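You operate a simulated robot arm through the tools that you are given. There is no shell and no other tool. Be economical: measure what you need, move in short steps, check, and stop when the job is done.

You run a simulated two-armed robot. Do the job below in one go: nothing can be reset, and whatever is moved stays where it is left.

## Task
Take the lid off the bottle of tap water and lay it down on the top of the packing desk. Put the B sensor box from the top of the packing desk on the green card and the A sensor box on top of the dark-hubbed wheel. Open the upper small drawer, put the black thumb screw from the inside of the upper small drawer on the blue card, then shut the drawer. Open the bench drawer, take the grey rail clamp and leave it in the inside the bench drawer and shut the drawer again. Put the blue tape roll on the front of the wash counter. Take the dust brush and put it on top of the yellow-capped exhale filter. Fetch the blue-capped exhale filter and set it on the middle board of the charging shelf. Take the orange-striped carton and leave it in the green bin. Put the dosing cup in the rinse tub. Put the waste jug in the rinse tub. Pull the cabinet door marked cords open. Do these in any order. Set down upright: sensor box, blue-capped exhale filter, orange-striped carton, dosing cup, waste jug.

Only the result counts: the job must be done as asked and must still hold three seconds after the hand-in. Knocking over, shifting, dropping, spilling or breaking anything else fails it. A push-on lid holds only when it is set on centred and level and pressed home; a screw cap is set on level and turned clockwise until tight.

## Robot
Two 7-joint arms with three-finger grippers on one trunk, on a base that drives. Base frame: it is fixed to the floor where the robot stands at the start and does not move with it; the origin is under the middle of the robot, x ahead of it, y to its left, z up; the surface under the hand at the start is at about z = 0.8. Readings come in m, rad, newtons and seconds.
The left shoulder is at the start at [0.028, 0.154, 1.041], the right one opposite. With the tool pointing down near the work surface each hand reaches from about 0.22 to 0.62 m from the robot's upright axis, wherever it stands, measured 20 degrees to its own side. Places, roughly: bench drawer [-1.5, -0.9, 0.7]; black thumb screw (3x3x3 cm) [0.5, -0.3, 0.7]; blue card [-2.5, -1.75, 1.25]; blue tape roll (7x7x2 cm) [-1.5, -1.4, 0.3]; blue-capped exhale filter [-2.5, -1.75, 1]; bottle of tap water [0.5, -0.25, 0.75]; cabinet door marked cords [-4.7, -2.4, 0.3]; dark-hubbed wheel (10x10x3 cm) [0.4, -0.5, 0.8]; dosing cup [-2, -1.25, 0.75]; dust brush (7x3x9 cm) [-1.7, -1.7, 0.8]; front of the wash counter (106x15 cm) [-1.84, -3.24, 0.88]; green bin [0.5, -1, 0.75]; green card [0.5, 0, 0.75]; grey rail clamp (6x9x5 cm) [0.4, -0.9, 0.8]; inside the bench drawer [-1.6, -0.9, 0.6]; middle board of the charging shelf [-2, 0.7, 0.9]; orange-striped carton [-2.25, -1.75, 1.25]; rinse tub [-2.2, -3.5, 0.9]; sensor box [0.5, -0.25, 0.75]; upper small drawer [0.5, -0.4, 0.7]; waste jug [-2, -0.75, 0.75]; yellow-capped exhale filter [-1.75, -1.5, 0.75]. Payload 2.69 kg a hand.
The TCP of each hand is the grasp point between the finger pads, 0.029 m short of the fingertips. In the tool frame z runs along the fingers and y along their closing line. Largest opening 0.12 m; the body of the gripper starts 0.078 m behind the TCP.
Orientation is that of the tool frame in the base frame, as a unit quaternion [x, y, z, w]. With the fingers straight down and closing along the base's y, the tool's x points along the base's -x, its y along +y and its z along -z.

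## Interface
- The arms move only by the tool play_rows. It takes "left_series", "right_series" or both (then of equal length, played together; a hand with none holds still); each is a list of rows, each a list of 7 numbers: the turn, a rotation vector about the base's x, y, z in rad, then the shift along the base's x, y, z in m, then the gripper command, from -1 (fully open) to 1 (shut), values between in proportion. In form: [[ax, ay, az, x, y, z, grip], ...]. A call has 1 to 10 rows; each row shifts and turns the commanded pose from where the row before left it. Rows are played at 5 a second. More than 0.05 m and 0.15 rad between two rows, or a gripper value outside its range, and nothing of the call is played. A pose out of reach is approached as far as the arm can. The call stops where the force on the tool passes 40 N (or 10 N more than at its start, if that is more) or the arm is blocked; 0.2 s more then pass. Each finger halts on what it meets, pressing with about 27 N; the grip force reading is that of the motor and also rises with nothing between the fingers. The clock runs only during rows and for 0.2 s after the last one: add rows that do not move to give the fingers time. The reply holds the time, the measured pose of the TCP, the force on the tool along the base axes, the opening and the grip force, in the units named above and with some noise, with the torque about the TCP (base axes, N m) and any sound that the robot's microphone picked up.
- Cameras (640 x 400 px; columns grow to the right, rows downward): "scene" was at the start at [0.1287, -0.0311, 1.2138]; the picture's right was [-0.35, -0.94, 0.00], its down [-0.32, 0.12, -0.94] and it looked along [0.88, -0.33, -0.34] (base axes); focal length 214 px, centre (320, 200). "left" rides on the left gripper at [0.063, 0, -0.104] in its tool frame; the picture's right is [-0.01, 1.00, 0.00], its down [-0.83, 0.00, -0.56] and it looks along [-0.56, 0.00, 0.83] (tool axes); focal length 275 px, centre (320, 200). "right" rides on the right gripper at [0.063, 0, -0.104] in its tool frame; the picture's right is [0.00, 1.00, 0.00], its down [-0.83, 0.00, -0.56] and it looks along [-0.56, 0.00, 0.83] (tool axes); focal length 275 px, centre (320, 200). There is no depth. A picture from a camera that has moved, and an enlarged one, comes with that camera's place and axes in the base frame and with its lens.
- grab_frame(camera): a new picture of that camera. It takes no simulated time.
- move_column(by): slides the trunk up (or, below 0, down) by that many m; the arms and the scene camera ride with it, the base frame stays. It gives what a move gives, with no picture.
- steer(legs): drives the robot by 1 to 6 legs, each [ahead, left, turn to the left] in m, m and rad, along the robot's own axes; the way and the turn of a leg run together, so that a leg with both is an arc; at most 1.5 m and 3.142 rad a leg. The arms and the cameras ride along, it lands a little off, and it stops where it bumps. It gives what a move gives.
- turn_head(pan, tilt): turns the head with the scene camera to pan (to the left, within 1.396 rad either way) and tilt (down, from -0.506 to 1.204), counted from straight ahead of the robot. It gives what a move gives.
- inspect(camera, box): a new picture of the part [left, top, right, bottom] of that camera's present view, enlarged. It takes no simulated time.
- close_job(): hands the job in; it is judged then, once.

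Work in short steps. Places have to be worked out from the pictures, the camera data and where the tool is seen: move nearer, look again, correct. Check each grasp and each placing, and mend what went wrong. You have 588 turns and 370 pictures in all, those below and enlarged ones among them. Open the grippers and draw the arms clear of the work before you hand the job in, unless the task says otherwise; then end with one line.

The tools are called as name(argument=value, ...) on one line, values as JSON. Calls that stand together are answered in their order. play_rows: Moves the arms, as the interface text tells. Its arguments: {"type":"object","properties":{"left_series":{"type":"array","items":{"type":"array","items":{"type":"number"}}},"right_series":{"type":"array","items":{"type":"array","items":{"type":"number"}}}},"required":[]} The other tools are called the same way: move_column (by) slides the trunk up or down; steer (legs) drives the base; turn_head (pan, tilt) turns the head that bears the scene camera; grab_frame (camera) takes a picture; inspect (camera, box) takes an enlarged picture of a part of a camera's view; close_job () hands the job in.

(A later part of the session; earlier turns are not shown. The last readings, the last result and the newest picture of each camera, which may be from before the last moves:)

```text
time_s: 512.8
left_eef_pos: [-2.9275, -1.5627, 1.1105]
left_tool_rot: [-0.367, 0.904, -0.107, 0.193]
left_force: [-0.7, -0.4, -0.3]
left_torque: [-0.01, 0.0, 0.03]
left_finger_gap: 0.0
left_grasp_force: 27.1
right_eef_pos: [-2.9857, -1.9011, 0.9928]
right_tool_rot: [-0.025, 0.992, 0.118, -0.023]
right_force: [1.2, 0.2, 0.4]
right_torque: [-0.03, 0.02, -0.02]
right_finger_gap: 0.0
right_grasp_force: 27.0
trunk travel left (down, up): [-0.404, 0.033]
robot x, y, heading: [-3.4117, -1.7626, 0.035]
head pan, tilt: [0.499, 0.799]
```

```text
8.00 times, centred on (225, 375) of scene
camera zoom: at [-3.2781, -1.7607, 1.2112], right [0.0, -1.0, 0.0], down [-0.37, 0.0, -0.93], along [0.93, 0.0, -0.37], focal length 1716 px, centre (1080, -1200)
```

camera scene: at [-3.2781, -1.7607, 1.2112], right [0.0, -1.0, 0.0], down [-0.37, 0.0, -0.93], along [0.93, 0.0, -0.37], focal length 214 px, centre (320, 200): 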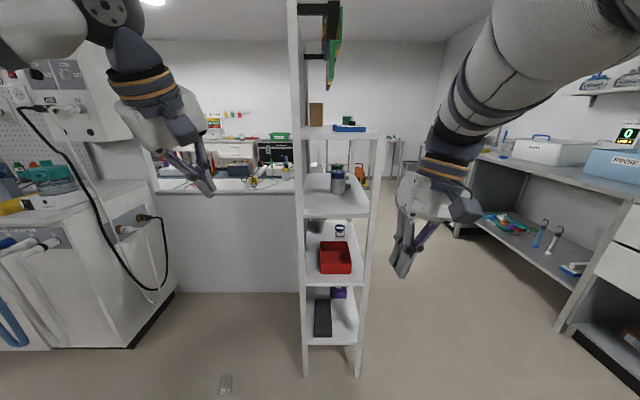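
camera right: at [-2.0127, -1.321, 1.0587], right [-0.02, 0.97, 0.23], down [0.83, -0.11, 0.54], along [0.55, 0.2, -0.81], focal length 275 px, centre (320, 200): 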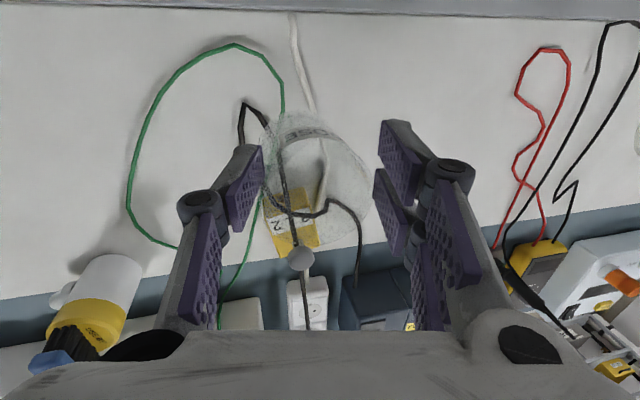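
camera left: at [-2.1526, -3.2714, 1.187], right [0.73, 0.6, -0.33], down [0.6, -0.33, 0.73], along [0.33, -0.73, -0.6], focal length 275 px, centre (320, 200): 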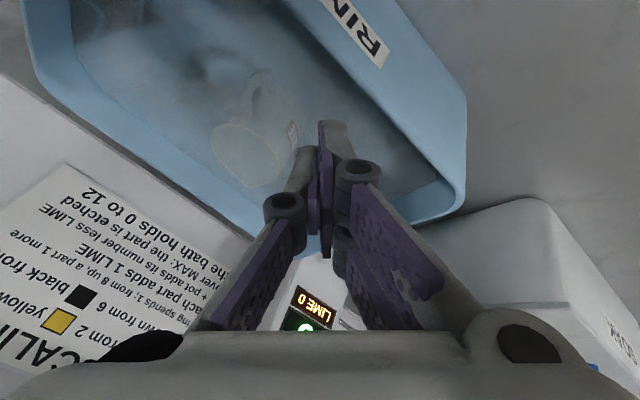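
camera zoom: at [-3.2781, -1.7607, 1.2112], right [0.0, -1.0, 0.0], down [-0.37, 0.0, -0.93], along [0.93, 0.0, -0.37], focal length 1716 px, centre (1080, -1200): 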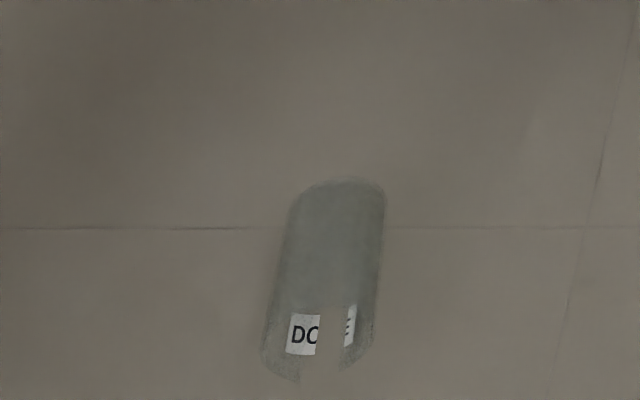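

The cup lies with its mouth pointing away (+x), label near its base. I'll grip it with the right hand from above. Position the robot and lower the trunk.

steer(legs=[[0.0, 0.56, -0.035], [0.2, 0, 0]])

play_rows(right_series=[[-0.12, 0, 0, 0.0, 0, 0, 0.5], [-0.11, 0, 0, 0, 0, 0, 0], [0, 0, 0, 0, 0, 0, -0.3], [0, 0, 0, 0, 0, 0, -0.3]])

move_column(by=-0.2)

move_column(by=-0.18)

grab_frame(camera="right")

grab_frame(camera="scene")

```text
time_s: 518.8
left_eef_pos: [-2.7393, -1.0027, 1.1104]
left_tool_rot: [-0.36, 0.907, -0.108, 0.191]
left_force: [0.6, 0.5, -0.2]
left_torque: [0.03, -0.01, 0.02]
left_finger_gap: 0.0
left_grasp_force: 26.7
right_eef_pos: [-2.8023, -1.3389, 0.9922]
right_tool_rot: [-0.019, 0.993, 0.118, -0.023]
right_force: [0.2, 0.4, -0.3]
right_torque: [0.03, 0.01, 0.03]
right_finger_gap: 0.0002
right_grasp_force: 26.8
trunk travel left (down, up): [-0.404, 0.033]
robot x, y, heading: [-3.2255, -1.1942, 0.016]
head pan, tilt: [0.499, 0.799]
```

```text
time_s: 519.8
left_eef_pos: [-2.7392, -1.0017, 1.1101]
left_tool_rot: [-0.36, 0.907, -0.109, 0.191]
left_force: [0.4, -0.2, -0.2]
left_torque: [-0.02, 0.06, 0.01]
left_finger_gap: 0.0001
left_grasp_force: 27.3
right_eef_pos: [-2.8018, -1.343, 0.9854]
right_tool_rot: [-0.011, 0.999, 0.013, -0.035]
right_force: [0.4, -0.7, -0.1]
right_torque: [-0.03, 0.0, 0.02]
right_finger_gap: 0.078
right_grasp_force: 0.0
trunk travel left (down, up): [-0.404, 0.033]
robot x, y, heading: [-3.229, -1.1935, 0.015]
head pan, tilt: [0.499, 0.799]
```

```text
time_s: 522.0
left_eef_pos: [-2.741, -1.0011, 0.9112]
left_tool_rot: [-0.36, 0.907, -0.108, 0.192]
left_force: [0.3, 0.3, -0.1]
left_torque: [0.01, 0.0, 0.0]
left_finger_gap: 0.0
left_grasp_force: 27.0
right_eef_pos: [-2.7955, -1.3387, 0.6525]
right_tool_rot: [-0.015, 0.979, 0.005, -0.201]
right_force: [0.0, -0.2, 0.0]
right_torque: [0.04, 0.01, -0.03]
right_finger_gap: 0.0781
right_grasp_force: 0.0
trunk travel left (down, up): [-0.204, 0.233]
robot x, y, heading: [-3.2261, -1.1937, 0.015]
head pan, tilt: [0.499, 0.799]
```

```text
time_s: 524.0
left_eef_pos: [-2.7408, -1.0023, 0.7305]
left_tool_rot: [-0.36, 0.907, -0.108, 0.192]
left_force: [-0.3, 0.4, -0.2]
left_torque: [0.0, -0.02, 0.0]
left_finger_gap: 0.0
left_grasp_force: 27.2
right_eef_pos: [-2.7839, -1.3376, 0.4027]
right_tool_rot: [-0.014, 0.956, 0.004, -0.292]
right_force: [0.9, -0.2, 0.8]
right_torque: [0.0, -0.01, 0.01]
right_finger_gap: 0.0781
right_grasp_force: 0.0
trunk travel left (down, up): [-0.024, 0.413]
robot x, y, heading: [-3.2262, -1.1974, 0.021]
head pan, tilt: [0.499, 0.799]
```

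```text
108 pictures are left
camera right: at [-2.7771, -1.3414, 0.5248], right [-0.03, 1.0, 0.02], down [1.0, 0.03, 0.0], along [0.0, 0.02, -1.0], focal length 275 px, centre (320, 200)
```

right: 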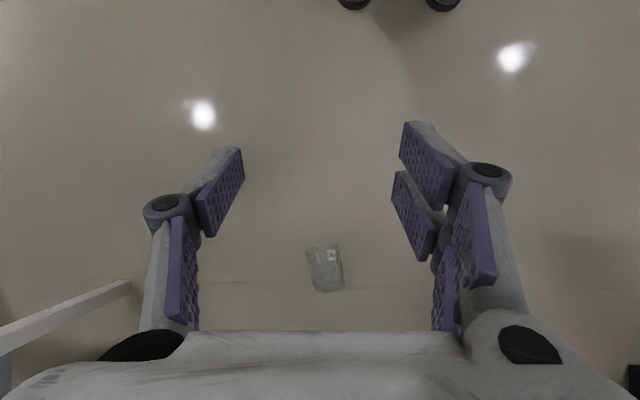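

```text
107 pictures are left
camera scene: at [-2.9772, -1.15, 0.7624], right [0.49, -0.87, 0.0], down [-0.62, -0.35, -0.7], along [0.61, 0.34, -0.72], focal length 214 px, centre (320, 200)
```

scene: 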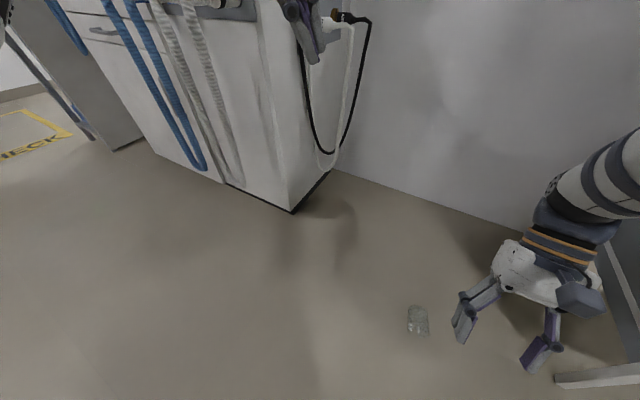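

Cup centre ≈(-2.654, -1.319) on the floor. I level the right hand and move above it.

play_rows(right_series=[[0, -0.148, 0, 0.03, 0.005, 0, -0.5], [0, -0.148, 0, 0.03, 0.005, 0, -0.5], [0, -0.148, 0, 0.03, 0.005, 0, -0.5], [0, -0.14, 0, 0.03, 0.005, -0.02, -0.5], [0, 0, 0, 0, 0, -0.04, -0.5], [0, 0, 0, 0, 0, -0.04, -0.5], [0, 0, 0, 0, 0, 0, -0.5]])

grab_frame(camera="right")

```text
time_s: 525.6
left_eef_pos: [-2.7398, -1.0021, 0.7301]
left_tool_rot: [-0.36, 0.907, -0.108, 0.192]
left_force: [-0.1, -0.2, 0.6]
left_torque: [-0.02, -0.02, 0.02]
left_finger_gap: 0.0
left_grasp_force: 26.6
right_eef_pos: [-2.6463, -1.3217, 0.2855]
right_tool_rot: [-0.015, 1.0, -0.001, -0.005]
right_force: [0.5, 0.5, -0.2]
right_torque: [0.0, 0.03, 0.04]
right_finger_gap: 0.0902
right_grasp_force: 0.1
right hand out of reach, approached as far as the arm can: row 1, 2, 3
trunk travel left (down, up): [-0.024, 0.413]
robot x, y, heading: [-3.2274, -1.1923, 0.018]
head pan, tilt: [0.499, 0.799]
```

```text
106 pictures are left
camera right: at [-2.7076, -1.3248, 0.3915], right [-0.03, 1.0, 0.0], down [0.84, 0.03, 0.55], along [0.55, 0.02, -0.84], focal length 275 px, centre (320, 200)
```

right: 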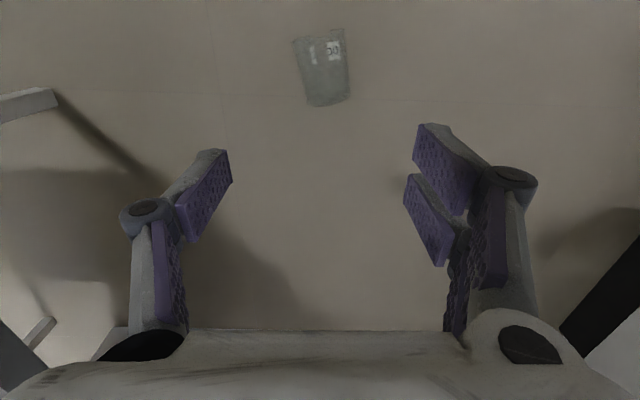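

I zoom to decide which end is the mouth.

inspect(camera="right", box=[270, 10, 380, 120])

```text
3.64 times, centred on (325, 65) of right
camera zoom: at [-2.7076, -1.3248, 0.3915], right [-0.03, 1.0, 0.0], down [0.84, 0.03, 0.55], along [0.55, 0.02, -0.84], focal length 1001 px, centre (302, 691)
```

zoom: 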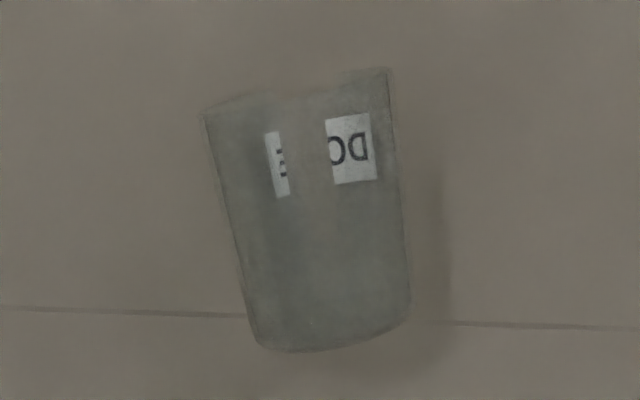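

By the label's reading direction the mouth points +x (away). Grip at the middle: yaw +0.18, descend.

play_rows(right_series=[[0, 0, 0.09, -0.006, 0, -0.04, -0.5], [0, 0, 0.09, -0.006, 0, -0.04, -0.5], [0, 0, 0, 0, 0, -0.045, -0.5], [0, 0, 0, 0, 0, -0.045, -0.5], [0, 0, 0, 0, 0, 0, -0.5]])

grab_frame(camera="right")

```text
time_s: 526.8
left_eef_pos: [-2.7392, -1.002, 0.7301]
left_tool_rot: [-0.36, 0.907, -0.108, 0.192]
left_force: [-0.8, -0.5, -0.1]
left_torque: [0.02, -0.02, -0.02]
left_finger_gap: 0.0
left_grasp_force: 26.8
right_eef_pos: [-2.661, -1.3218, 0.1155]
right_tool_rot: [-0.104, 0.995, -0.001, -0.005]
right_force: [0.8, 0.1, 0.4]
right_torque: [0.06, -0.02, 0.01]
right_finger_gap: 0.0899
right_grasp_force: 0.0
trunk travel left (down, up): [-0.024, 0.413]
robot x, y, heading: [-3.2273, -1.1969, 0.015]
head pan, tilt: [0.499, 0.799]
```

```text
104 pictures are left
camera right: at [-2.7212, -1.3364, 0.2231], right [-0.21, 0.98, 0.0], down [0.82, 0.18, 0.55], along [0.54, 0.12, -0.84], focal length 275 px, centre (320, 200)
```

right: 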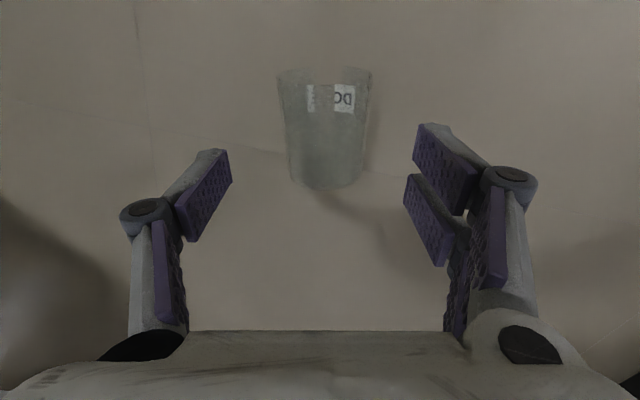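

Zoom again from this closer view to settle the orientation.

inspect(camera="right", box=[260, 50, 390, 200])

```text
2.67 times, centred on (325, 125) of right
camera zoom: at [-2.7212, -1.3364, 0.2231], right [-0.21, 0.98, 0.0], down [0.82, 0.18, 0.55], along [0.54, 0.12, -0.84], focal length 734 px, centre (307, 400)
```

zoom: 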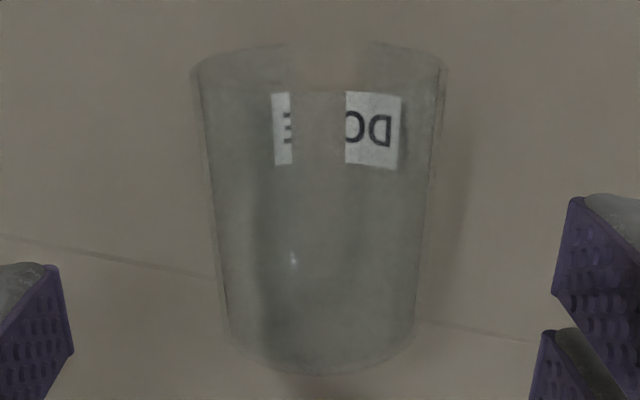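

Evidence (wide end near the robot, squeeze-out behaviour) says the mouth faces the robot. Plan: right hand grips, turns it 90°, sets it down; the left hand re-grips so the mouth ends up forward. Descend and grip now.

play_rows(right_series=[[0, 0, 0, 0.003, 0.001, -0.04, -0.5], [0, 0, 0, 0, 0, -0.038, -0.5], [0, 0, 0, 0, 0, 0, 0], [0, 0, 0, 0, 0, 0, 0.5], [0, 0, 0, 0, 0, 0, 0.5], [0, 0, 0, 0, 0, 0.04, 0.5], [0, 0, 0, 0, 0, 0.04, 0.5], [0, 0, 0, 0, 0, 0, 0.5]])

```text
time_s: 528.6
left_eef_pos: [-2.7384, -1.0013, 0.7301]
left_tool_rot: [-0.36, 0.907, -0.107, 0.192]
left_force: [-0.2, 0.4, -0.2]
left_torque: [0.02, 0.03, -0.02]
left_finger_gap: 0.0
left_grasp_force: 27.0
right_eef_pos: [-2.6667, -1.3347, 0.1585]
right_tool_rot: [-0.103, 0.995, -0.001, -0.005]
right_force: [0.0, 0.3, -0.1]
right_torque: [0.01, -0.02, 0.01]
right_finger_gap: 0.03
right_grasp_force: 0.0
right hand out of reach, approached as far as the arm can: row 1, 2
trunk travel left (down, up): [-0.024, 0.413]
robot x, y, heading: [-3.2252, -1.1944, 0.011]
head pan, tilt: [0.499, 0.799]
```

The hand could not get low enough here. I drive forward 6 cm and look again.

steer(legs=[[0.07, 0, 0]])

play_rows(right_series=[[0, 0, 0, -0.035, 0.006, 0, -0.5], [0, 0, 0, -0.03, 0.006, 0, -0.5], [0, 0, 0, 0, 0, -0.03, -0.5], [0, 0, 0, 0, 0, 0, -0.5]])

grab_frame(camera="right")

```text
time_s: 529.6
left_eef_pos: [-2.6724, -1.0004, 0.7301]
left_tool_rot: [-0.36, 0.906, -0.108, 0.193]
left_force: [0.0, -0.4, 0.6]
left_torque: [0.01, 0.0, 0.0]
left_finger_gap: 0.0002
left_grasp_force: 27.0
right_eef_pos: [-2.597, -1.3324, 0.1592]
right_tool_rot: [-0.104, 0.995, -0.001, -0.004]
right_force: [0.5, 0.6, 0.5]
right_torque: [-0.01, 0.01, 0.01]
right_finger_gap: 0.03
right_grasp_force: 0.0
trunk travel left (down, up): [-0.024, 0.413]
robot x, y, heading: [-3.158, -1.1951, 0.024]
head pan, tilt: [0.499, 0.799]
```

```text
time_s: 530.6
left_eef_pos: [-2.672, -1.0002, 0.7303]
left_tool_rot: [-0.361, 0.906, -0.108, 0.193]
left_force: [0.3, 0.0, 0.9]
left_torque: [0.02, -0.01, -0.03]
left_finger_gap: 0.0
left_grasp_force: 27.2
right_eef_pos: [-2.6622, -1.3219, 0.1267]
right_tool_rot: [-0.101, 0.995, -0.002, -0.004]
right_force: [-0.4, -0.2, -0.6]
right_torque: [0.01, 0.03, 0.0]
right_finger_gap: 0.09
right_grasp_force: 0.1
trunk travel left (down, up): [-0.024, 0.413]
robot x, y, heading: [-3.1626, -1.1927, 0.015]
head pan, tilt: [0.499, 0.799]
```

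```text
102 pictures are left
camera right: at [-2.7218, -1.3354, 0.2329], right [-0.21, 0.98, 0.0], down [0.82, 0.17, 0.55], along [0.54, 0.11, -0.84], focal length 275 px, centre (320, 200)
```

right: 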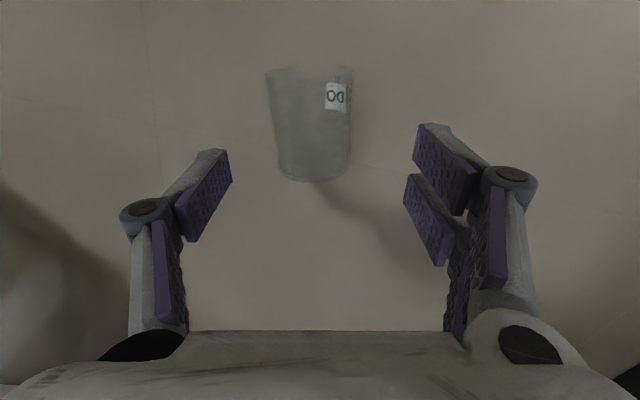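

Cup moved a few mm: centre (-2.656, -1.328). Descend and grip lightly-firm.

play_rows(right_series=[[0, 0, 0, 0.004, -0.006, -0.03, -0.5], [0, 0, 0, 0, 0, -0.03, -0.5], [0, 0, 0, 0, 0, -0.03, -0.5], [0, 0, 0, 0, 0, 0, -0.5]])

play_rows(right_series=[[0, 0, 0, 0, 0, 0, 0], [0, 0, 0, 0, 0, 0, 0.3], [0, 0, 0, 0, 0, 0, 1], [0, 0, 0, 0, 0, 0, 1], [0, 0, 0, 0, 0, 0.04, 1], [0, 0, 0, 0, 0, 0.04, 1], [0, 0, 0, 0, 0, 0, 1]])

grab_frame(camera="right")

```text
time_s: 531.6
left_eef_pos: [-2.6731, -0.9999, 0.7299]
left_tool_rot: [-0.361, 0.906, -0.107, 0.192]
left_force: [-0.3, -0.6, 0.0]
left_torque: [0.06, 0.0, -0.01]
left_finger_gap: 0.0
left_grasp_force: 27.0
right_eef_pos: [-2.661, -1.3262, 0.0372]
right_tool_rot: [-0.106, 0.994, -0.001, -0.005]
right_force: [-0.8, -0.5, 0.0]
right_torque: [0.02, 0.02, 0.02]
right_finger_gap: 0.0897
right_grasp_force: 0.1
trunk travel left (down, up): [-0.024, 0.413]
robot x, y, heading: [-3.1601, -1.1943, 0.021]
head pan, tilt: [0.499, 0.799]
```

```text
time_s: 533.2
left_eef_pos: [-2.6713, -0.9995, 0.7303]
left_tool_rot: [-0.36, 0.907, -0.107, 0.192]
left_force: [0.3, -0.3, 1.2]
left_torque: [-0.02, -0.01, -0.02]
left_finger_gap: 0.0002
left_grasp_force: 27.1
right_eef_pos: [-2.6608, -1.3267, 0.1171]
right_tool_rot: [-0.102, 0.995, -0.001, -0.005]
right_force: [0.1, 0.1, -0.7]
right_torque: [0.0, 0.0, -0.01]
right_finger_gap: 0.0545
right_grasp_force: 26.8
trunk travel left (down, up): [-0.024, 0.413]
robot x, y, heading: [-3.1573, -1.1923, 0.02]
head pan, tilt: [0.499, 0.799]
```

```text
101 pictures are left
camera right: at [-2.7192, -1.3394, 0.2233], right [-0.21, 0.98, 0.0], down [0.82, 0.18, 0.55], along [0.54, 0.11, -0.84], focal length 275 px, centre (320, 200)
```

right: 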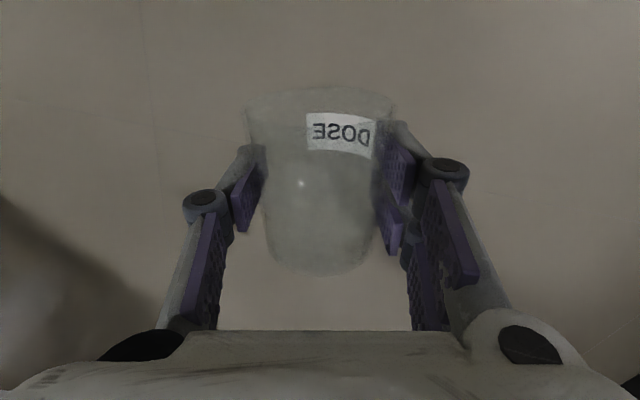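

The cup is held; the wide rim is clearly toward the robot. I yaw +90° right away and set it down.

play_rows(right_series=[[0, 0, 0.148, 0, 0, 0, 1], [0, 0, 0.148, 0, 0, 0, 1], [0, 0, 0.148, 0, 0, 0, 1], [0, 0, 0.148, 0, 0, 0, 1], [0, 0, 0.148, 0, 0, 0, 1], [0, 0, 0.148, 0, 0, 0, 1], [0, 0, 0.148, 0, 0, 0, 1], [0, 0, 0.148, 0, 0, 0, 1], [0, 0, 0.148, 0, 0, 0, 1], [0, 0, 0, 0, 0, -0.02, 1]])

grab_frame(camera="right")

```text
time_s: 535.4
left_eef_pos: [-2.6717, -1.0001, 0.7307]
left_tool_rot: [-0.36, 0.906, -0.108, 0.192]
left_force: [0.0, -0.2, 0.1]
left_torque: [0.0, -0.02, 0.02]
left_finger_gap: 0.0
left_grasp_force: 26.6
right_eef_pos: [-2.659, -1.3256, 0.0982]
right_tool_rot: [-0.698, 0.716, -0.004, -0.002]
right_force: [0.2, 0.4, -0.6]
right_torque: [-0.02, 0.0, 0.02]
right_finger_gap: 0.0547
right_grasp_force: 27.4
trunk travel left (down, up): [-0.024, 0.413]
robot x, y, heading: [-3.1567, -1.1921, 0.017]
head pan, tilt: [0.499, 0.799]
```

```text
100 pictures are left
camera right: at [-2.658, -1.3873, 0.205], right [-1.0, 0.02, 0.0], down [0.02, 0.84, 0.55], along [0.01, 0.55, -0.84], focal length 275 px, centre (320, 200)
```

right: 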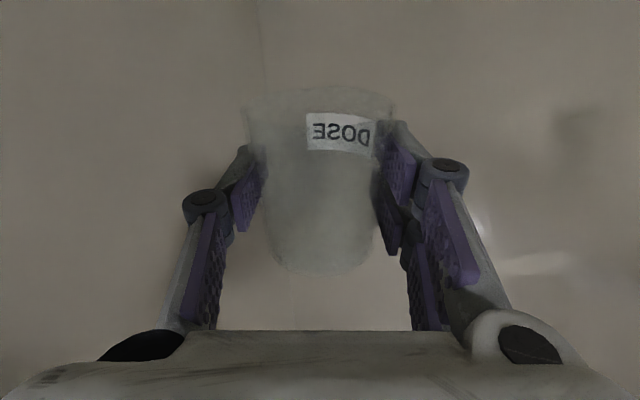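

Set it down and release.

play_rows(right_series=[[0, 0, 0, 0, 0, -0.03, 1], [0, 0, 0, 0, 0, -0.02, 1], [0, 0, 0, 0, 0, -0.01, 1], [0, 0, 0, 0, 0, 0, 0.4], [0, 0, 0, 0, 0, 0, 0], [0, 0, 0, 0, 0, 0, -0.5], [0, 0, 0, 0, 0, 0.04, -0.5], [0, 0, 0, 0, 0, 0.04, -0.5], [0, 0, 0, 0, 0, 0.04, -0.5], [0, 0, 0, 0, 0, 0, -0.5]])

grab_frame(camera="right")

```text
time_s: 537.6
left_eef_pos: [-2.6711, -0.9995, 0.7303]
left_tool_rot: [-0.361, 0.906, -0.108, 0.192]
left_force: [0.8, 0.4, 0.3]
left_torque: [0.03, 0.0, 0.02]
left_finger_gap: 0.0002
left_grasp_force: 27.3
right_eef_pos: [-2.6599, -1.3277, 0.158]
right_tool_rot: [-0.695, 0.719, -0.004, -0.003]
right_force: [-0.6, -0.4, -0.3]
right_torque: [0.02, 0.01, 0.01]
right_finger_gap: 0.0896
right_grasp_force: 0.1
trunk travel left (down, up): [-0.024, 0.413]
robot x, y, heading: [-3.1628, -1.1895, 0.022]
head pan, tilt: [0.499, 0.799]
```

```text
99 pictures are left
camera right: at [-2.6609, -1.3905, 0.2639], right [-1.0, 0.03, 0.0], down [0.02, 0.84, 0.55], along [0.02, 0.55, -0.84], focal length 275 px, centre (320, 200)
```

right: 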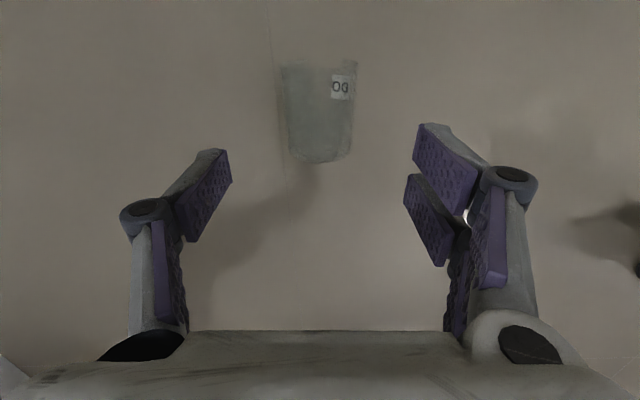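

Mouth now toward −y. I pull the right hand up and back, straighten the left hand (tilt and start yawing), then shift.

play_rows(right_series=[[0, 0, 0, -0.02, 0, 0.045, -0.5], [0, 0, 0, -0.02, 0, 0.045, -0.5], [0, 0, 0, -0.02, 0, 0.045, -0.5], [0, 0, 0, -0.02, 0, 0.045, -0.5], [0, 0, 0, -0.02, 0, 0.045, -0.5], [0, 0, 0, -0.02, 0, 0.045, -0.5], [0, 0, 0, -0.02, 0, 0.045, -0.5], [0, 0, 0, -0.02, 0, 0.04, -0.5], [0, 0, 0, 0, 0, 0, -0.5], [0, 0, 0, 0, 0, 0, -0.5]], left_series=[[0, 0.14, 0, -0.01, 0, 0, 0], [0, 0.14, 0, -0.01, 0, 0, -0.5], [0, 0.13, 0, 0, 0, 0, -0.5], [0, 0, -0.145, 0, 0, 0, -0.5], [0, 0, -0.145, 0, 0, 0, -0.5], [0, 0, -0.145, 0, 0, 0, -0.5], [0, 0, -0.145, 0, 0, 0, -0.5], [0, 0, -0.145, 0, 0, 0, -0.5], [0, 0, -0.145, 0, 0, 0, -0.5], [0, 0, -0.145, 0, 0, 0, -0.5]])

play_rows(left_series=[[0, 0, -0.145, 0, 0, 0, -0.5], [0, 0, -0.145, 0, 0, 0, -0.5], [0, 0, -0.145, 0, 0, 0, -0.5], [0, 0, -0.145, 0, 0, 0, -0.5], [0, 0, -0.145, 0, 0, 0, -0.5], [0, 0, -0.145, 0, 0, 0, -0.5], [0, 0, -0.145, 0, 0, 0, -0.5], [0, 0, -0.145, 0, 0, 0, -0.5], [0, 0, -0.145, 0, 0, 0, -0.5], [0, 0, 0, 0, 0, 0, -0.5]])

```text
time_s: 539.8
left_eef_pos: [-2.6883, -1.0093, 0.6957]
left_tool_rot: [0.125, 0.992, -0.029, -0.013]
left_force: [0.6, -0.8, 0.0]
left_torque: [0.01, 0.01, -0.02]
left_finger_gap: 0.0901
left_grasp_force: 0.0
left hand out of reach, approached as far as the arm can: row 2, 3, 7, 9
right_eef_pos: [-2.7861, -1.3951, 0.2941]
right_tool_rot: [-0.695, 0.719, -0.004, -0.002]
right_force: [0.1, 0.0, -0.1]
right_torque: [-0.02, 0.02, -0.01]
right_finger_gap: 0.0901
right_grasp_force: 0.0
right hand out of reach, approached as far as the arm can: row 3, 4, 5, 6, 7, 8
trunk travel left (down, up): [-0.024, 0.413]
robot x, y, heading: [-3.1611, -1.1901, 0.019]
head pan, tilt: [0.499, 0.799]
```

```text
time_s: 542.0
left_eef_pos: [-2.798, -1.0793, 0.6404]
left_tool_rot: [0.7, 0.713, -0.016, -0.028]
left_force: [0.2, 0.3, 0.0]
left_torque: [0.06, -0.03, 0.03]
left_finger_gap: 0.0899
left_grasp_force: 0.0
left hand out of reach, approached as far as the arm can: row 1, 3, 5, 6, 7, 8, 9
right_eef_pos: [-2.787, -1.3948, 0.2953]
right_tool_rot: [-0.696, 0.718, -0.004, -0.003]
right_force: [0.5, -0.6, -0.8]
right_torque: [-0.01, -0.02, -0.02]
right_finger_gap: 0.0901
right_grasp_force: 0.0
trunk travel left (down, up): [-0.024, 0.413]
robot x, y, heading: [-3.1571, -1.1929, 0.02]
head pan, tilt: [0.499, 0.799]
```

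Left hand is yawed −90°. Shift the base right 0.26 m and bring the left hand over the cup.

steer(legs=[[0, -0.265, -0.02]])

play_rows(left_series=[[0, 0, 0, 0.03, 0.0, -0.04, -0.5], [0, 0, 0, 0.03, 0, -0.04, -0.5], [0, 0, 0, 0.03, 0.0, -0.04, -0.5], [0, 0, 0, 0.03, 0.0, -0.04, -0.5], [0, 0, 0, 0.02, 0.01, -0.04, -0.5], [0, 0, 0, 0, 0.01, -0.045, -0.5], [0, 0, 0, 0, 0, -0.045, -0.5], [0, 0, 0, 0, 0, -0.045, -0.5], [0, 0, 0, 0, 0, 0, -0.5]])

grab_frame(camera="left")

```text
time_s: 544.6
left_eef_pos: [-2.7931, -1.3522, 0.6411]
left_tool_rot: [0.71, 0.703, -0.015, -0.027]
left_force: [-0.4, -0.4, 0.8]
left_torque: [-0.01, 0.03, 0.02]
left_finger_gap: 0.0897
left_grasp_force: 0.0
right_eef_pos: [-2.7921, -1.6675, 0.2948]
right_tool_rot: [-0.684, 0.729, -0.003, -0.002]
right_force: [-0.1, 0.3, 0.2]
right_torque: [-0.01, 0.0, 0.01]
right_finger_gap: 0.0899
right_grasp_force: 0.1
trunk travel left (down, up): [-0.024, 0.413]
robot x, y, heading: [-3.161, -1.454, -0.012]
head pan, tilt: [0.499, 0.799]
```

```text
time_s: 546.6
left_eef_pos: [-2.7885, -1.3921, 0.4752]
left_tool_rot: [0.711, 0.703, -0.015, -0.029]
left_force: [0.1, -0.3, -0.3]
left_torque: [-0.01, 0.04, -0.02]
left_finger_gap: 0.0899
left_grasp_force: 0.0
left hand out of reach, approached as far as the arm can: row 1, 2, 3, 4, 5, 6, 7, 8
right_eef_pos: [-2.7933, -1.6686, 0.2956]
right_tool_rot: [-0.685, 0.728, -0.004, -0.003]
right_force: [0.1, 0.4, 0.0]
right_torque: [-0.03, 0.0, 0.01]
right_finger_gap: 0.09
right_grasp_force: 0.1
trunk travel left (down, up): [-0.024, 0.413]
robot x, y, heading: [-3.1614, -1.4541, -0.016]
head pan, tilt: [0.499, 0.799]
```

```text
98 pictures are left
camera left: at [-2.7817, -1.3328, 0.5808], right [1.0, -0.02, -0.06], down [0.02, -0.84, 0.54], along [-0.06, -0.54, -0.84], focal length 275 px, centre (320, 200)
```

left: 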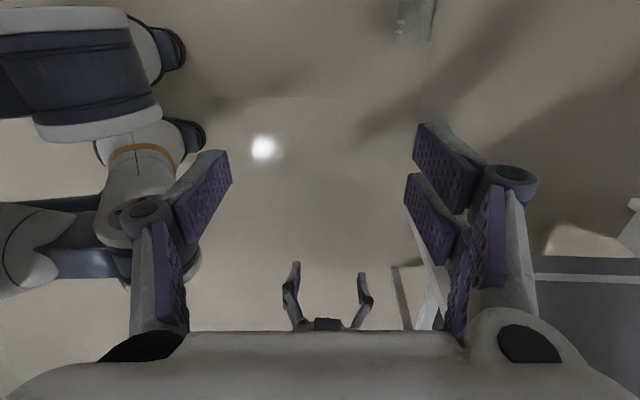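

That pose is out of the left arm's reach. Instead I'll go round to the north side and grip facing −y (mouth forward). I un-yaw the left hand and relocate.

play_rows(left_series=[[0, 0, 0.15, 0, 0, 0.02, -0.5], [0, 0, 0.15, 0, 0, 0.02, -0.5], [0, 0, 0.15, 0, 0, 0.02, -0.5], [0, 0, 0.15, 0, 0, 0.02, -0.5], [0, 0, 0.15, 0, 0, 0.02, -0.5], [0, 0, 0.15, 0, 0, 0.02, -0.5], [0, 0, 0.15, 0, 0, 0, -0.5], [0, 0, 0.15, 0, 0, 0, -0.5], [0, 0, 0.15, 0, 0, 0, -0.5], [0, 0, 0.15, 0, 0, 0, -0.5]])

steer(legs=[[-0.15, 0, 0], [0, 0.5, 0], [0, 0, -1.56], [0, 0.38, 0], [-0.12, 0, 0]])

grab_frame(camera="left")

```text
time_s: 548.8
left_eef_pos: [-2.7881, -1.3916, 0.5954]
left_tool_rot: [0.041, 0.999, -0.031, -0.01]
left_force: [0.4, 0.4, 0.5]
left_torque: [-0.02, 0.0, -0.01]
left_finger_gap: 0.0899
left_grasp_force: 0.0
right_eef_pos: [-2.7928, -1.6676, 0.2955]
right_tool_rot: [-0.683, 0.73, -0.003, -0.003]
right_force: [0.2, -0.9, -0.1]
right_torque: [-0.04, 0.01, -0.04]
right_finger_gap: 0.0898
right_grasp_force: 0.1
trunk travel left (down, up): [-0.024, 0.413]
robot x, y, heading: [-3.1548, -1.4486, -0.015]
head pan, tilt: [0.499, 0.799]
```

```text
time_s: 561.6
left_eef_pos: [-2.8551, -1.1932, 0.5957]
left_tool_rot: [0.719, 0.694, -0.014, -0.028]
left_force: [0.3, 0.5, 0.1]
left_torque: [-0.01, -0.02, 0.0]
left_finger_gap: 0.0898
left_grasp_force: 0.0
right_eef_pos: [-3.1305, -1.201, 0.2951]
right_tool_rot: [0.009, 1.0, -0.001, -0.005]
right_force: [0.1, 0.3, 0.1]
right_torque: [0.0, 0.01, 0.0]
right_finger_gap: 0.0899
right_grasp_force: 0.0
trunk travel left (down, up): [-0.024, 0.413]
robot x, y, heading: [-2.9279, -0.8271, -1.535]
head pan, tilt: [0.499, 0.799]
```

```text
97 pictures are left
camera left: at [-2.8458, -1.1341, 0.7008], right [1.0, -0.04, -0.06], down [0.0, -0.84, 0.54], along [-0.07, -0.54, -0.84], focal length 275 px, centre (320, 200)
```

left: 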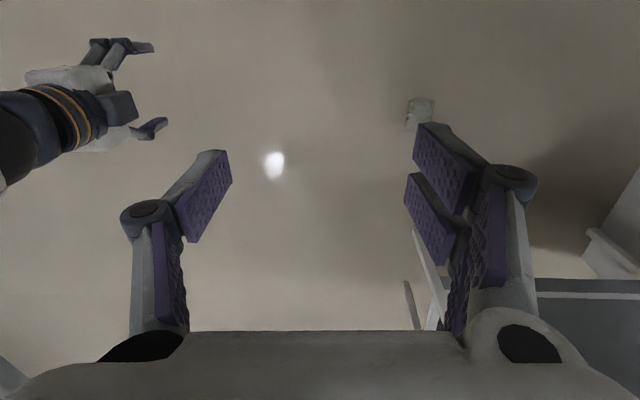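

Cup at (-2.656, -1.322). I bring the left hand over it.

play_rows(left_series=[[0, 0, 0, 0.035, -0.02, -0.02, -0.5], [0, 0, 0, 0.035, -0.02, -0.025, -0.5], [0, 0, 0, 0.035, -0.02, -0.025, -0.5], [0, 0, 0, 0.035, -0.02, -0.025, -0.5], [0, 0, 0, 0.03, -0.02, -0.03, -0.5], [0, 0, 0, 0.025, -0.02, -0.035, -0.5], [0, 0, 0, 0, 0, -0.045, -0.5], [0, 0, 0, 0, 0, -0.045, -0.5], [0, 0, 0, 0, 0, -0.045, -0.5], [0, 0, 0, 0, 0, 0, -0.5]])

grab_frame(camera="left")

```text
time_s: 563.8
left_eef_pos: [-2.6644, -1.3154, 0.2977]
left_tool_rot: [0.72, 0.693, -0.015, -0.028]
left_force: [-1.5, 0.4, 0.1]
left_torque: [0.0, -0.02, 0.0]
left_finger_gap: 0.09
left_grasp_force: 0.0
right_eef_pos: [-3.1313, -1.2019, 0.2956]
right_tool_rot: [0.008, 1.0, -0.001, -0.004]
right_force: [-0.2, 0.3, 0.0]
right_torque: [0.01, 0.0, 0.01]
right_finger_gap: 0.09
right_grasp_force: 0.1
trunk travel left (down, up): [-0.024, 0.413]
robot x, y, heading: [-2.9324, -0.8284, -1.542]
head pan, tilt: [0.499, 0.799]
```

```text
96 pictures are left
camera left: at [-2.6533, -1.2559, 0.403], right [1.0, -0.04, -0.06], down [0.0, -0.84, 0.54], along [-0.07, -0.54, -0.84], focal length 275 px, centre (320, 200)
```

left: 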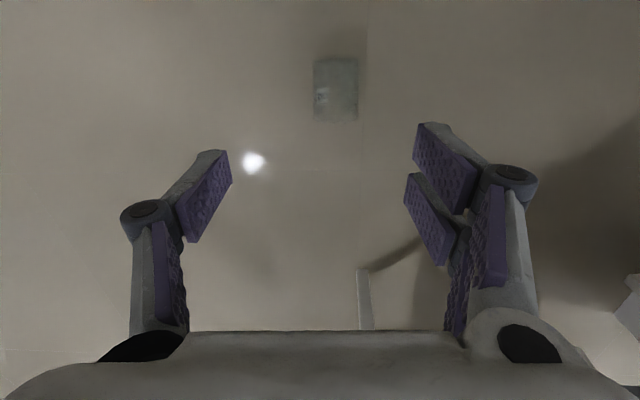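

Align and descend to the cup, then grip with a gap command just below its width to limit squeezing.

play_rows(left_series=[[0, 0, 0, 0.004, -0.007, -0.045, -0.5], [0, 0, 0, 0.003, -0.006, -0.045, -0.5], [0, 0, 0, 0, 0, -0.045, -0.5], [0, 0, 0, 0, 0, -0.045, -0.5], [0, 0, 0, 0, 0, -0.03, -0.5], [0, 0, 0, 0, 0, 0, -0.5]])

grab_frame(camera="left")

```text
time_s: 565.2
left_eef_pos: [-2.6546, -1.3257, 0.0903]
left_tool_rot: [0.72, 0.693, -0.015, -0.027]
left_force: [0.0, 0.1, -0.5]
left_torque: [-0.01, -0.02, -0.01]
left_finger_gap: 0.0899
left_grasp_force: 0.1
right_eef_pos: [-3.1315, -1.2011, 0.2943]
right_tool_rot: [0.009, 1.0, -0.001, -0.005]
right_force: [0.1, -0.2, -0.4]
right_torque: [0.03, 0.03, -0.01]
right_finger_gap: 0.0901
right_grasp_force: 0.0
trunk travel left (down, up): [-0.024, 0.413]
robot x, y, heading: [-2.9355, -0.8271, -1.539]
head pan, tilt: [0.499, 0.799]
```

```text
95 pictures are left
camera left: at [-2.6449, -1.2664, 0.1961], right [1.0, -0.04, -0.06], down [0.0, -0.84, 0.54], along [-0.07, -0.54, -0.84], focal length 275 px, centre (320, 200)
```

left: 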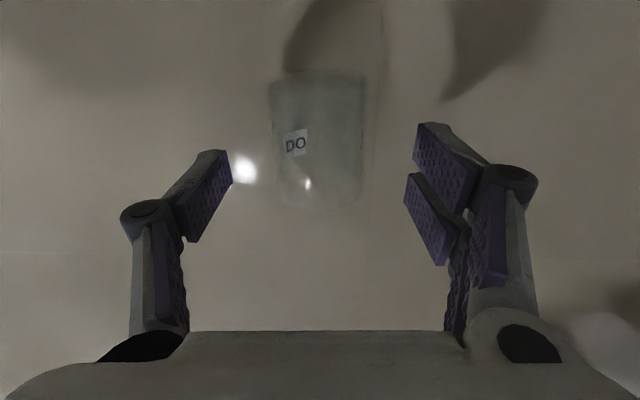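

The label now reads upright with "up" = +y, so the mouth is toward the robot here; I'll carry the cup to open floor and approach from the opposite side. First grip it.

play_rows(left_series=[[0, 0, 0, 0, 0.0, -0.03, -0.5], [0, 0, 0, -0.002, -0.003, -0.024, -0.5], [0, 0, 0, 0, 0, 0, 0], [0, 0, 0, 0, 0, 0, 0.133], [0, 0, 0, 0, 0, 0, 0.133], [0, 0, 0, 0, 0, 0.03, 0.133], [0, 0, 0, 0, 0, 0.04, 0.133], [0, 0, 0, 0, 0, 0.04, 0.133], [0, 0, 0, 0, 0, 0, 0.133]])

grab_frame(camera="left")

```text
time_s: 567.2
left_eef_pos: [-2.6546, -1.3278, 0.1491]
left_tool_rot: [0.719, 0.694, -0.016, -0.028]
left_force: [-0.2, 0.5, -0.7]
left_torque: [0.0, -0.03, 0.01]
left_finger_gap: 0.0548
left_grasp_force: 27.1
right_eef_pos: [-3.1298, -1.2016, 0.2955]
right_tool_rot: [0.008, 1.0, -0.001, -0.004]
right_force: [-0.1, -0.4, 0.7]
right_torque: [0.0, 0.02, 0.01]
right_finger_gap: 0.0899
right_grasp_force: 0.0
trunk travel left (down, up): [-0.024, 0.413]
robot x, y, heading: [-2.9303, -0.8212, -1.537]
head pan, tilt: [0.499, 0.799]
```

```text
94 pictures are left
camera left: at [-2.6453, -1.2695, 0.2543], right [1.0, -0.04, -0.06], down [0.0, -0.84, 0.54], along [-0.07, -0.54, -0.84], focal length 275 px, centre (320, 200)
```

left: 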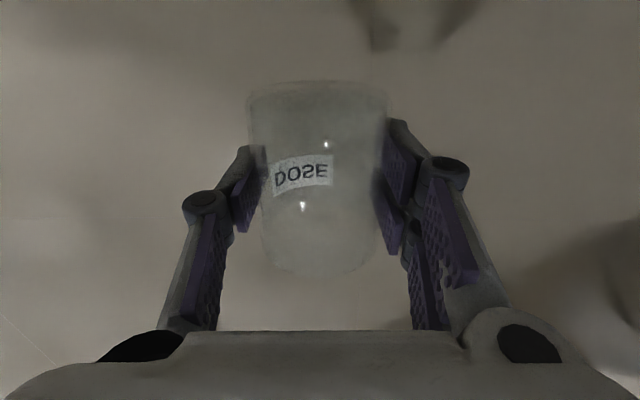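

I zoom on the label to check whether it's mirrored.

inspect(camera="left", box=[240, 70, 400, 280])

```text
1.90 times, centred on (320, 175) of left
camera zoom: at [-2.6453, -1.2695, 0.2543], right [1.0, -0.04, -0.06], down [0.0, -0.84, 0.54], along [-0.07, -0.54, -0.84], focal length 524 px, centre (320, 248)
```

zoom: 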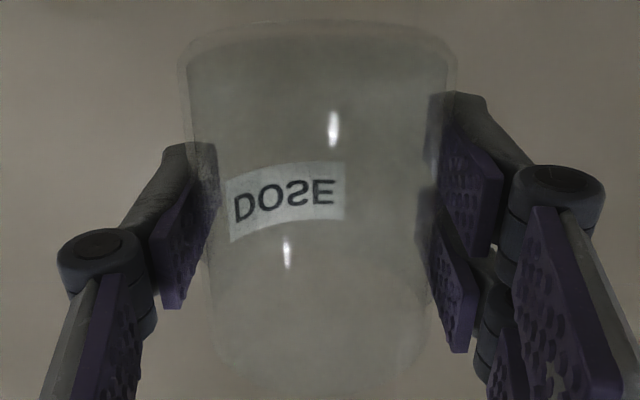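

The S is reversed, so I see the label through the glass: the mouth really points forward (−y) now. I raise the trunk and check the grip.

move_column(by=0.2)

move_column(by=0.19)

grab_frame(camera="left")

```text
time_s: 569.4
left_eef_pos: [-2.6557, -1.3283, 0.3466]
left_tool_rot: [0.72, 0.693, -0.015, -0.028]
left_force: [0.3, -0.2, -0.5]
left_torque: [-0.02, -0.03, 0.0]
left_finger_gap: 0.0545
left_grasp_force: 27.3
right_eef_pos: [-3.1314, -1.2031, 0.4953]
right_tool_rot: [0.009, 1.0, 0.0, -0.003]
right_force: [-0.4, -0.3, -0.5]
right_torque: [0.01, 0.02, 0.04]
right_finger_gap: 0.09
right_grasp_force: 0.0
trunk travel left (down, up): [-0.224, 0.213]
robot x, y, heading: [-2.9313, -0.8292, -1.535]
head pan, tilt: [0.499, 0.799]
```

```text
time_s: 571.5
left_eef_pos: [-2.6532, -1.3842, 0.6335]
left_tool_rot: [0.719, 0.69, -0.073, 0.039]
left_force: [0.9, -0.3, 0.0]
left_torque: [0.0, -0.03, 0.02]
left_finger_gap: 0.0548
left_grasp_force: 27.0
right_eef_pos: [-3.1312, -1.2019, 0.6833]
right_tool_rot: [0.009, 1.0, 0.0, -0.004]
right_force: [-0.3, -0.3, -0.6]
right_torque: [0.03, -0.02, 0.01]
right_finger_gap: 0.0898
right_grasp_force: 0.0
trunk travel left (down, up): [-0.414, 0.023]
robot x, y, heading: [-2.9339, -0.826, -1.536]
head pan, tilt: [0.499, 0.799]
```

```text
92 pictures are left
camera left: at [-2.6451, -1.3075, 0.726], right [1.0, -0.05, -0.05], down [0.0, -0.73, 0.68], along [-0.07, -0.68, -0.73], focal length 275 px, centre (320, 200)
```

left: 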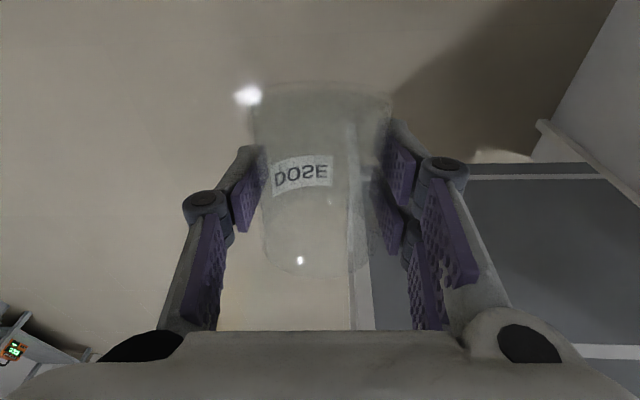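

Geometry confirms the wide mouth is forward. I pitch the hand forward ~80° so the cup becomes upright.

play_rows(left_series=[[-0.14, 0, 0, 0, 0.01, 0.02, 0.133], [-0.14, 0, 0, 0, 0.01, 0.02, 0.133], [-0.14, 0, 0, 0, 0.01, 0.02, 0.133], [-0.14, 0, 0, 0, 0.01, 0.02, 0.133], [-0.14, 0, 0, 0, 0.01, 0.02, 0.133], [-0.14, 0, 0, 0, 0, 0.02, 0.133], [-0.14, 0, 0, 0, 0, 0.02, 0.133], [-0.14, 0, 0, 0, 0, 0.02, 0.133], [-0.14, 0, 0, 0, 0, 0.02, 0.133], [-0.14, 0, 0, 0, 0, 0.02, 0.133]])

play_rows(left_series=[[0, 0, 0, 0, 0, 0.03, 0.133], [0, 0, 0, 0, 0, 0.03, 0.133], [0, 0, 0, 0, 0, 0.03, 0.133], [0, 0, 0, 0, 0, 0, 0.133]])

grab_frame(camera="left")

```text
time_s: 573.7
left_eef_pos: [-2.6536, -1.3341, 0.832]
left_tool_rot: [0.524, 0.48, -0.502, 0.493]
left_force: [0.1, 0.3, -0.6]
left_torque: [0.01, 0.01, 0.0]
left_finger_gap: 0.0545
left_grasp_force: 27.6
right_eef_pos: [-3.1303, -1.2031, 0.6838]
right_tool_rot: [0.009, 1.0, -0.001, -0.005]
right_force: [0.2, 1.0, -0.3]
right_torque: [0.03, -0.02, 0.0]
right_finger_gap: 0.09
right_grasp_force: 0.0
trunk travel left (down, up): [-0.414, 0.023]
robot x, y, heading: [-2.9304, -0.8216, -1.533]
head pan, tilt: [0.499, 0.799]
```

```text
time_s: 574.7
left_eef_pos: [-2.6539, -1.335, 0.9219]
left_tool_rot: [0.525, 0.48, -0.502, 0.492]
left_force: [-0.6, 0.4, 0.3]
left_torque: [-0.03, 0.0, -0.03]
left_finger_gap: 0.0543
left_grasp_force: 27.0
right_eef_pos: [-3.1314, -1.2023, 0.6854]
right_tool_rot: [0.008, 1.0, 0.0, -0.004]
right_force: [0.7, -0.3, 0.2]
right_torque: [-0.01, -0.01, 0.04]
right_finger_gap: 0.0901
right_grasp_force: 0.2
trunk travel left (down, up): [-0.414, 0.023]
robot x, y, heading: [-2.9295, -0.8257, -1.537]
head pan, tilt: [0.499, 0.799]
```

```text
91 pictures are left
camera left: at [-2.6447, -1.2316, 0.8594], right [1.0, -0.05, 0.04], down [0.0, 0.55, 0.84], along [-0.07, -0.84, 0.54], focal length 275 px, centre (320, 200)
```

left: 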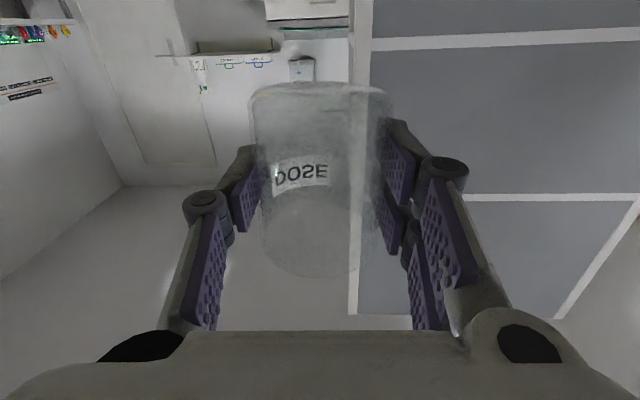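

Cup is upright in the horizontal hand. I raise it a bit and drive around to the wash counter.

play_rows(left_series=[[0, 0, 0, 0, 0, 0.03, 0.133], [0, 0, 0, 0, 0, 0.03, 0.133], [0, 0, 0, 0, 0, 0.02, 0.133], [0, 0, 0, 0, 0, 0, 0.133]])

steer(legs=[[0, -0.42, -0.035], [1.4, 0, 0], [0.2, 0, 0], [0, 1.4, 0]])

turn_head(pan=0.1, tilt=0.45)

grab_frame(camera="scene")

```text
time_s: 575.7
left_eef_pos: [-2.6554, -1.3358, 1.0032]
left_tool_rot: [0.525, 0.48, -0.501, 0.493]
left_force: [-0.4, -0.1, 0.2]
left_torque: [0.01, -0.01, 0.02]
left_finger_gap: 0.0546
left_grasp_force: 26.8
right_eef_pos: [-3.1316, -1.201, 0.6854]
right_tool_rot: [0.008, 1.0, -0.001, -0.005]
right_force: [0.3, 0.0, -0.4]
right_torque: [0.03, 0.01, 0.0]
right_finger_gap: 0.0901
right_grasp_force: 0.1
trunk travel left (down, up): [-0.414, 0.023]
robot x, y, heading: [-2.9324, -0.8263, -1.538]
head pan, tilt: [0.499, 0.799]
```

```text
time_s: 597.9
left_eef_pos: [-1.6637, -2.9072, 1.0025]
left_tool_rot: [0.526, 0.479, -0.502, 0.492]
left_force: [0.0, 0.4, -1.0]
left_torque: [0.02, -0.04, -0.05]
left_finger_gap: 0.0545
left_grasp_force: 27.3
right_eef_pos: [-2.1414, -2.773, 0.6848]
right_tool_rot: [0.01, 1.0, -0.001, -0.004]
right_force: [-0.4, 0.2, -0.2]
right_torque: [0.0, 0.02, 0.01]
right_finger_gap: 0.0901
right_grasp_force: 0.0
trunk travel left (down, up): [-0.414, 0.023]
robot x, y, heading: [-1.9433, -2.3986, -1.543]
head pan, tilt: [0.499, 0.799]
```

```text
time_s: 598.7
left_eef_pos: [-1.6645, -2.907, 1.003]
left_tool_rot: [0.526, 0.479, -0.502, 0.492]
left_force: [0.0, -0.6, -0.5]
left_torque: [-0.02, -0.02, -0.01]
left_finger_gap: 0.0544
left_grasp_force: 27.2
right_eef_pos: [-2.1415, -2.7731, 0.6849]
right_tool_rot: [0.01, 1.0, -0.001, -0.005]
right_force: [-0.6, 0.7, 0.0]
right_torque: [0.02, 0.0, -0.01]
right_finger_gap: 0.0899
right_grasp_force: 0.1
trunk travel left (down, up): [-0.414, 0.023]
robot x, y, heading: [-1.9453, -2.4038, -1.537]
head pan, tilt: [0.099, 0.45]
```

```text
90 pictures are left
camera scene: at [-1.9308, -2.5182, 1.2164], right [-0.99, -0.13, 0.0], down [-0.06, 0.43, -0.9], along [0.12, -0.89, -0.44], focal length 214 px, centre (320, 200)
```

scene: 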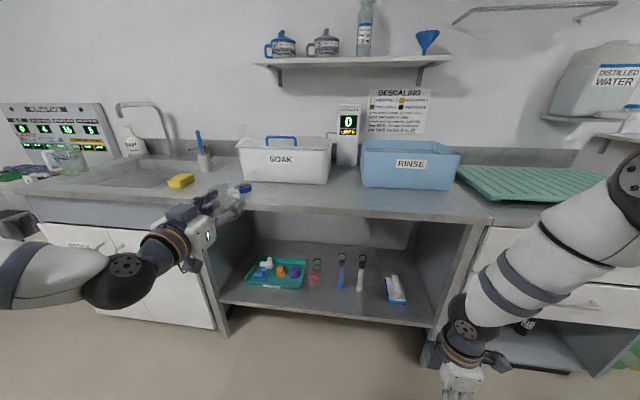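

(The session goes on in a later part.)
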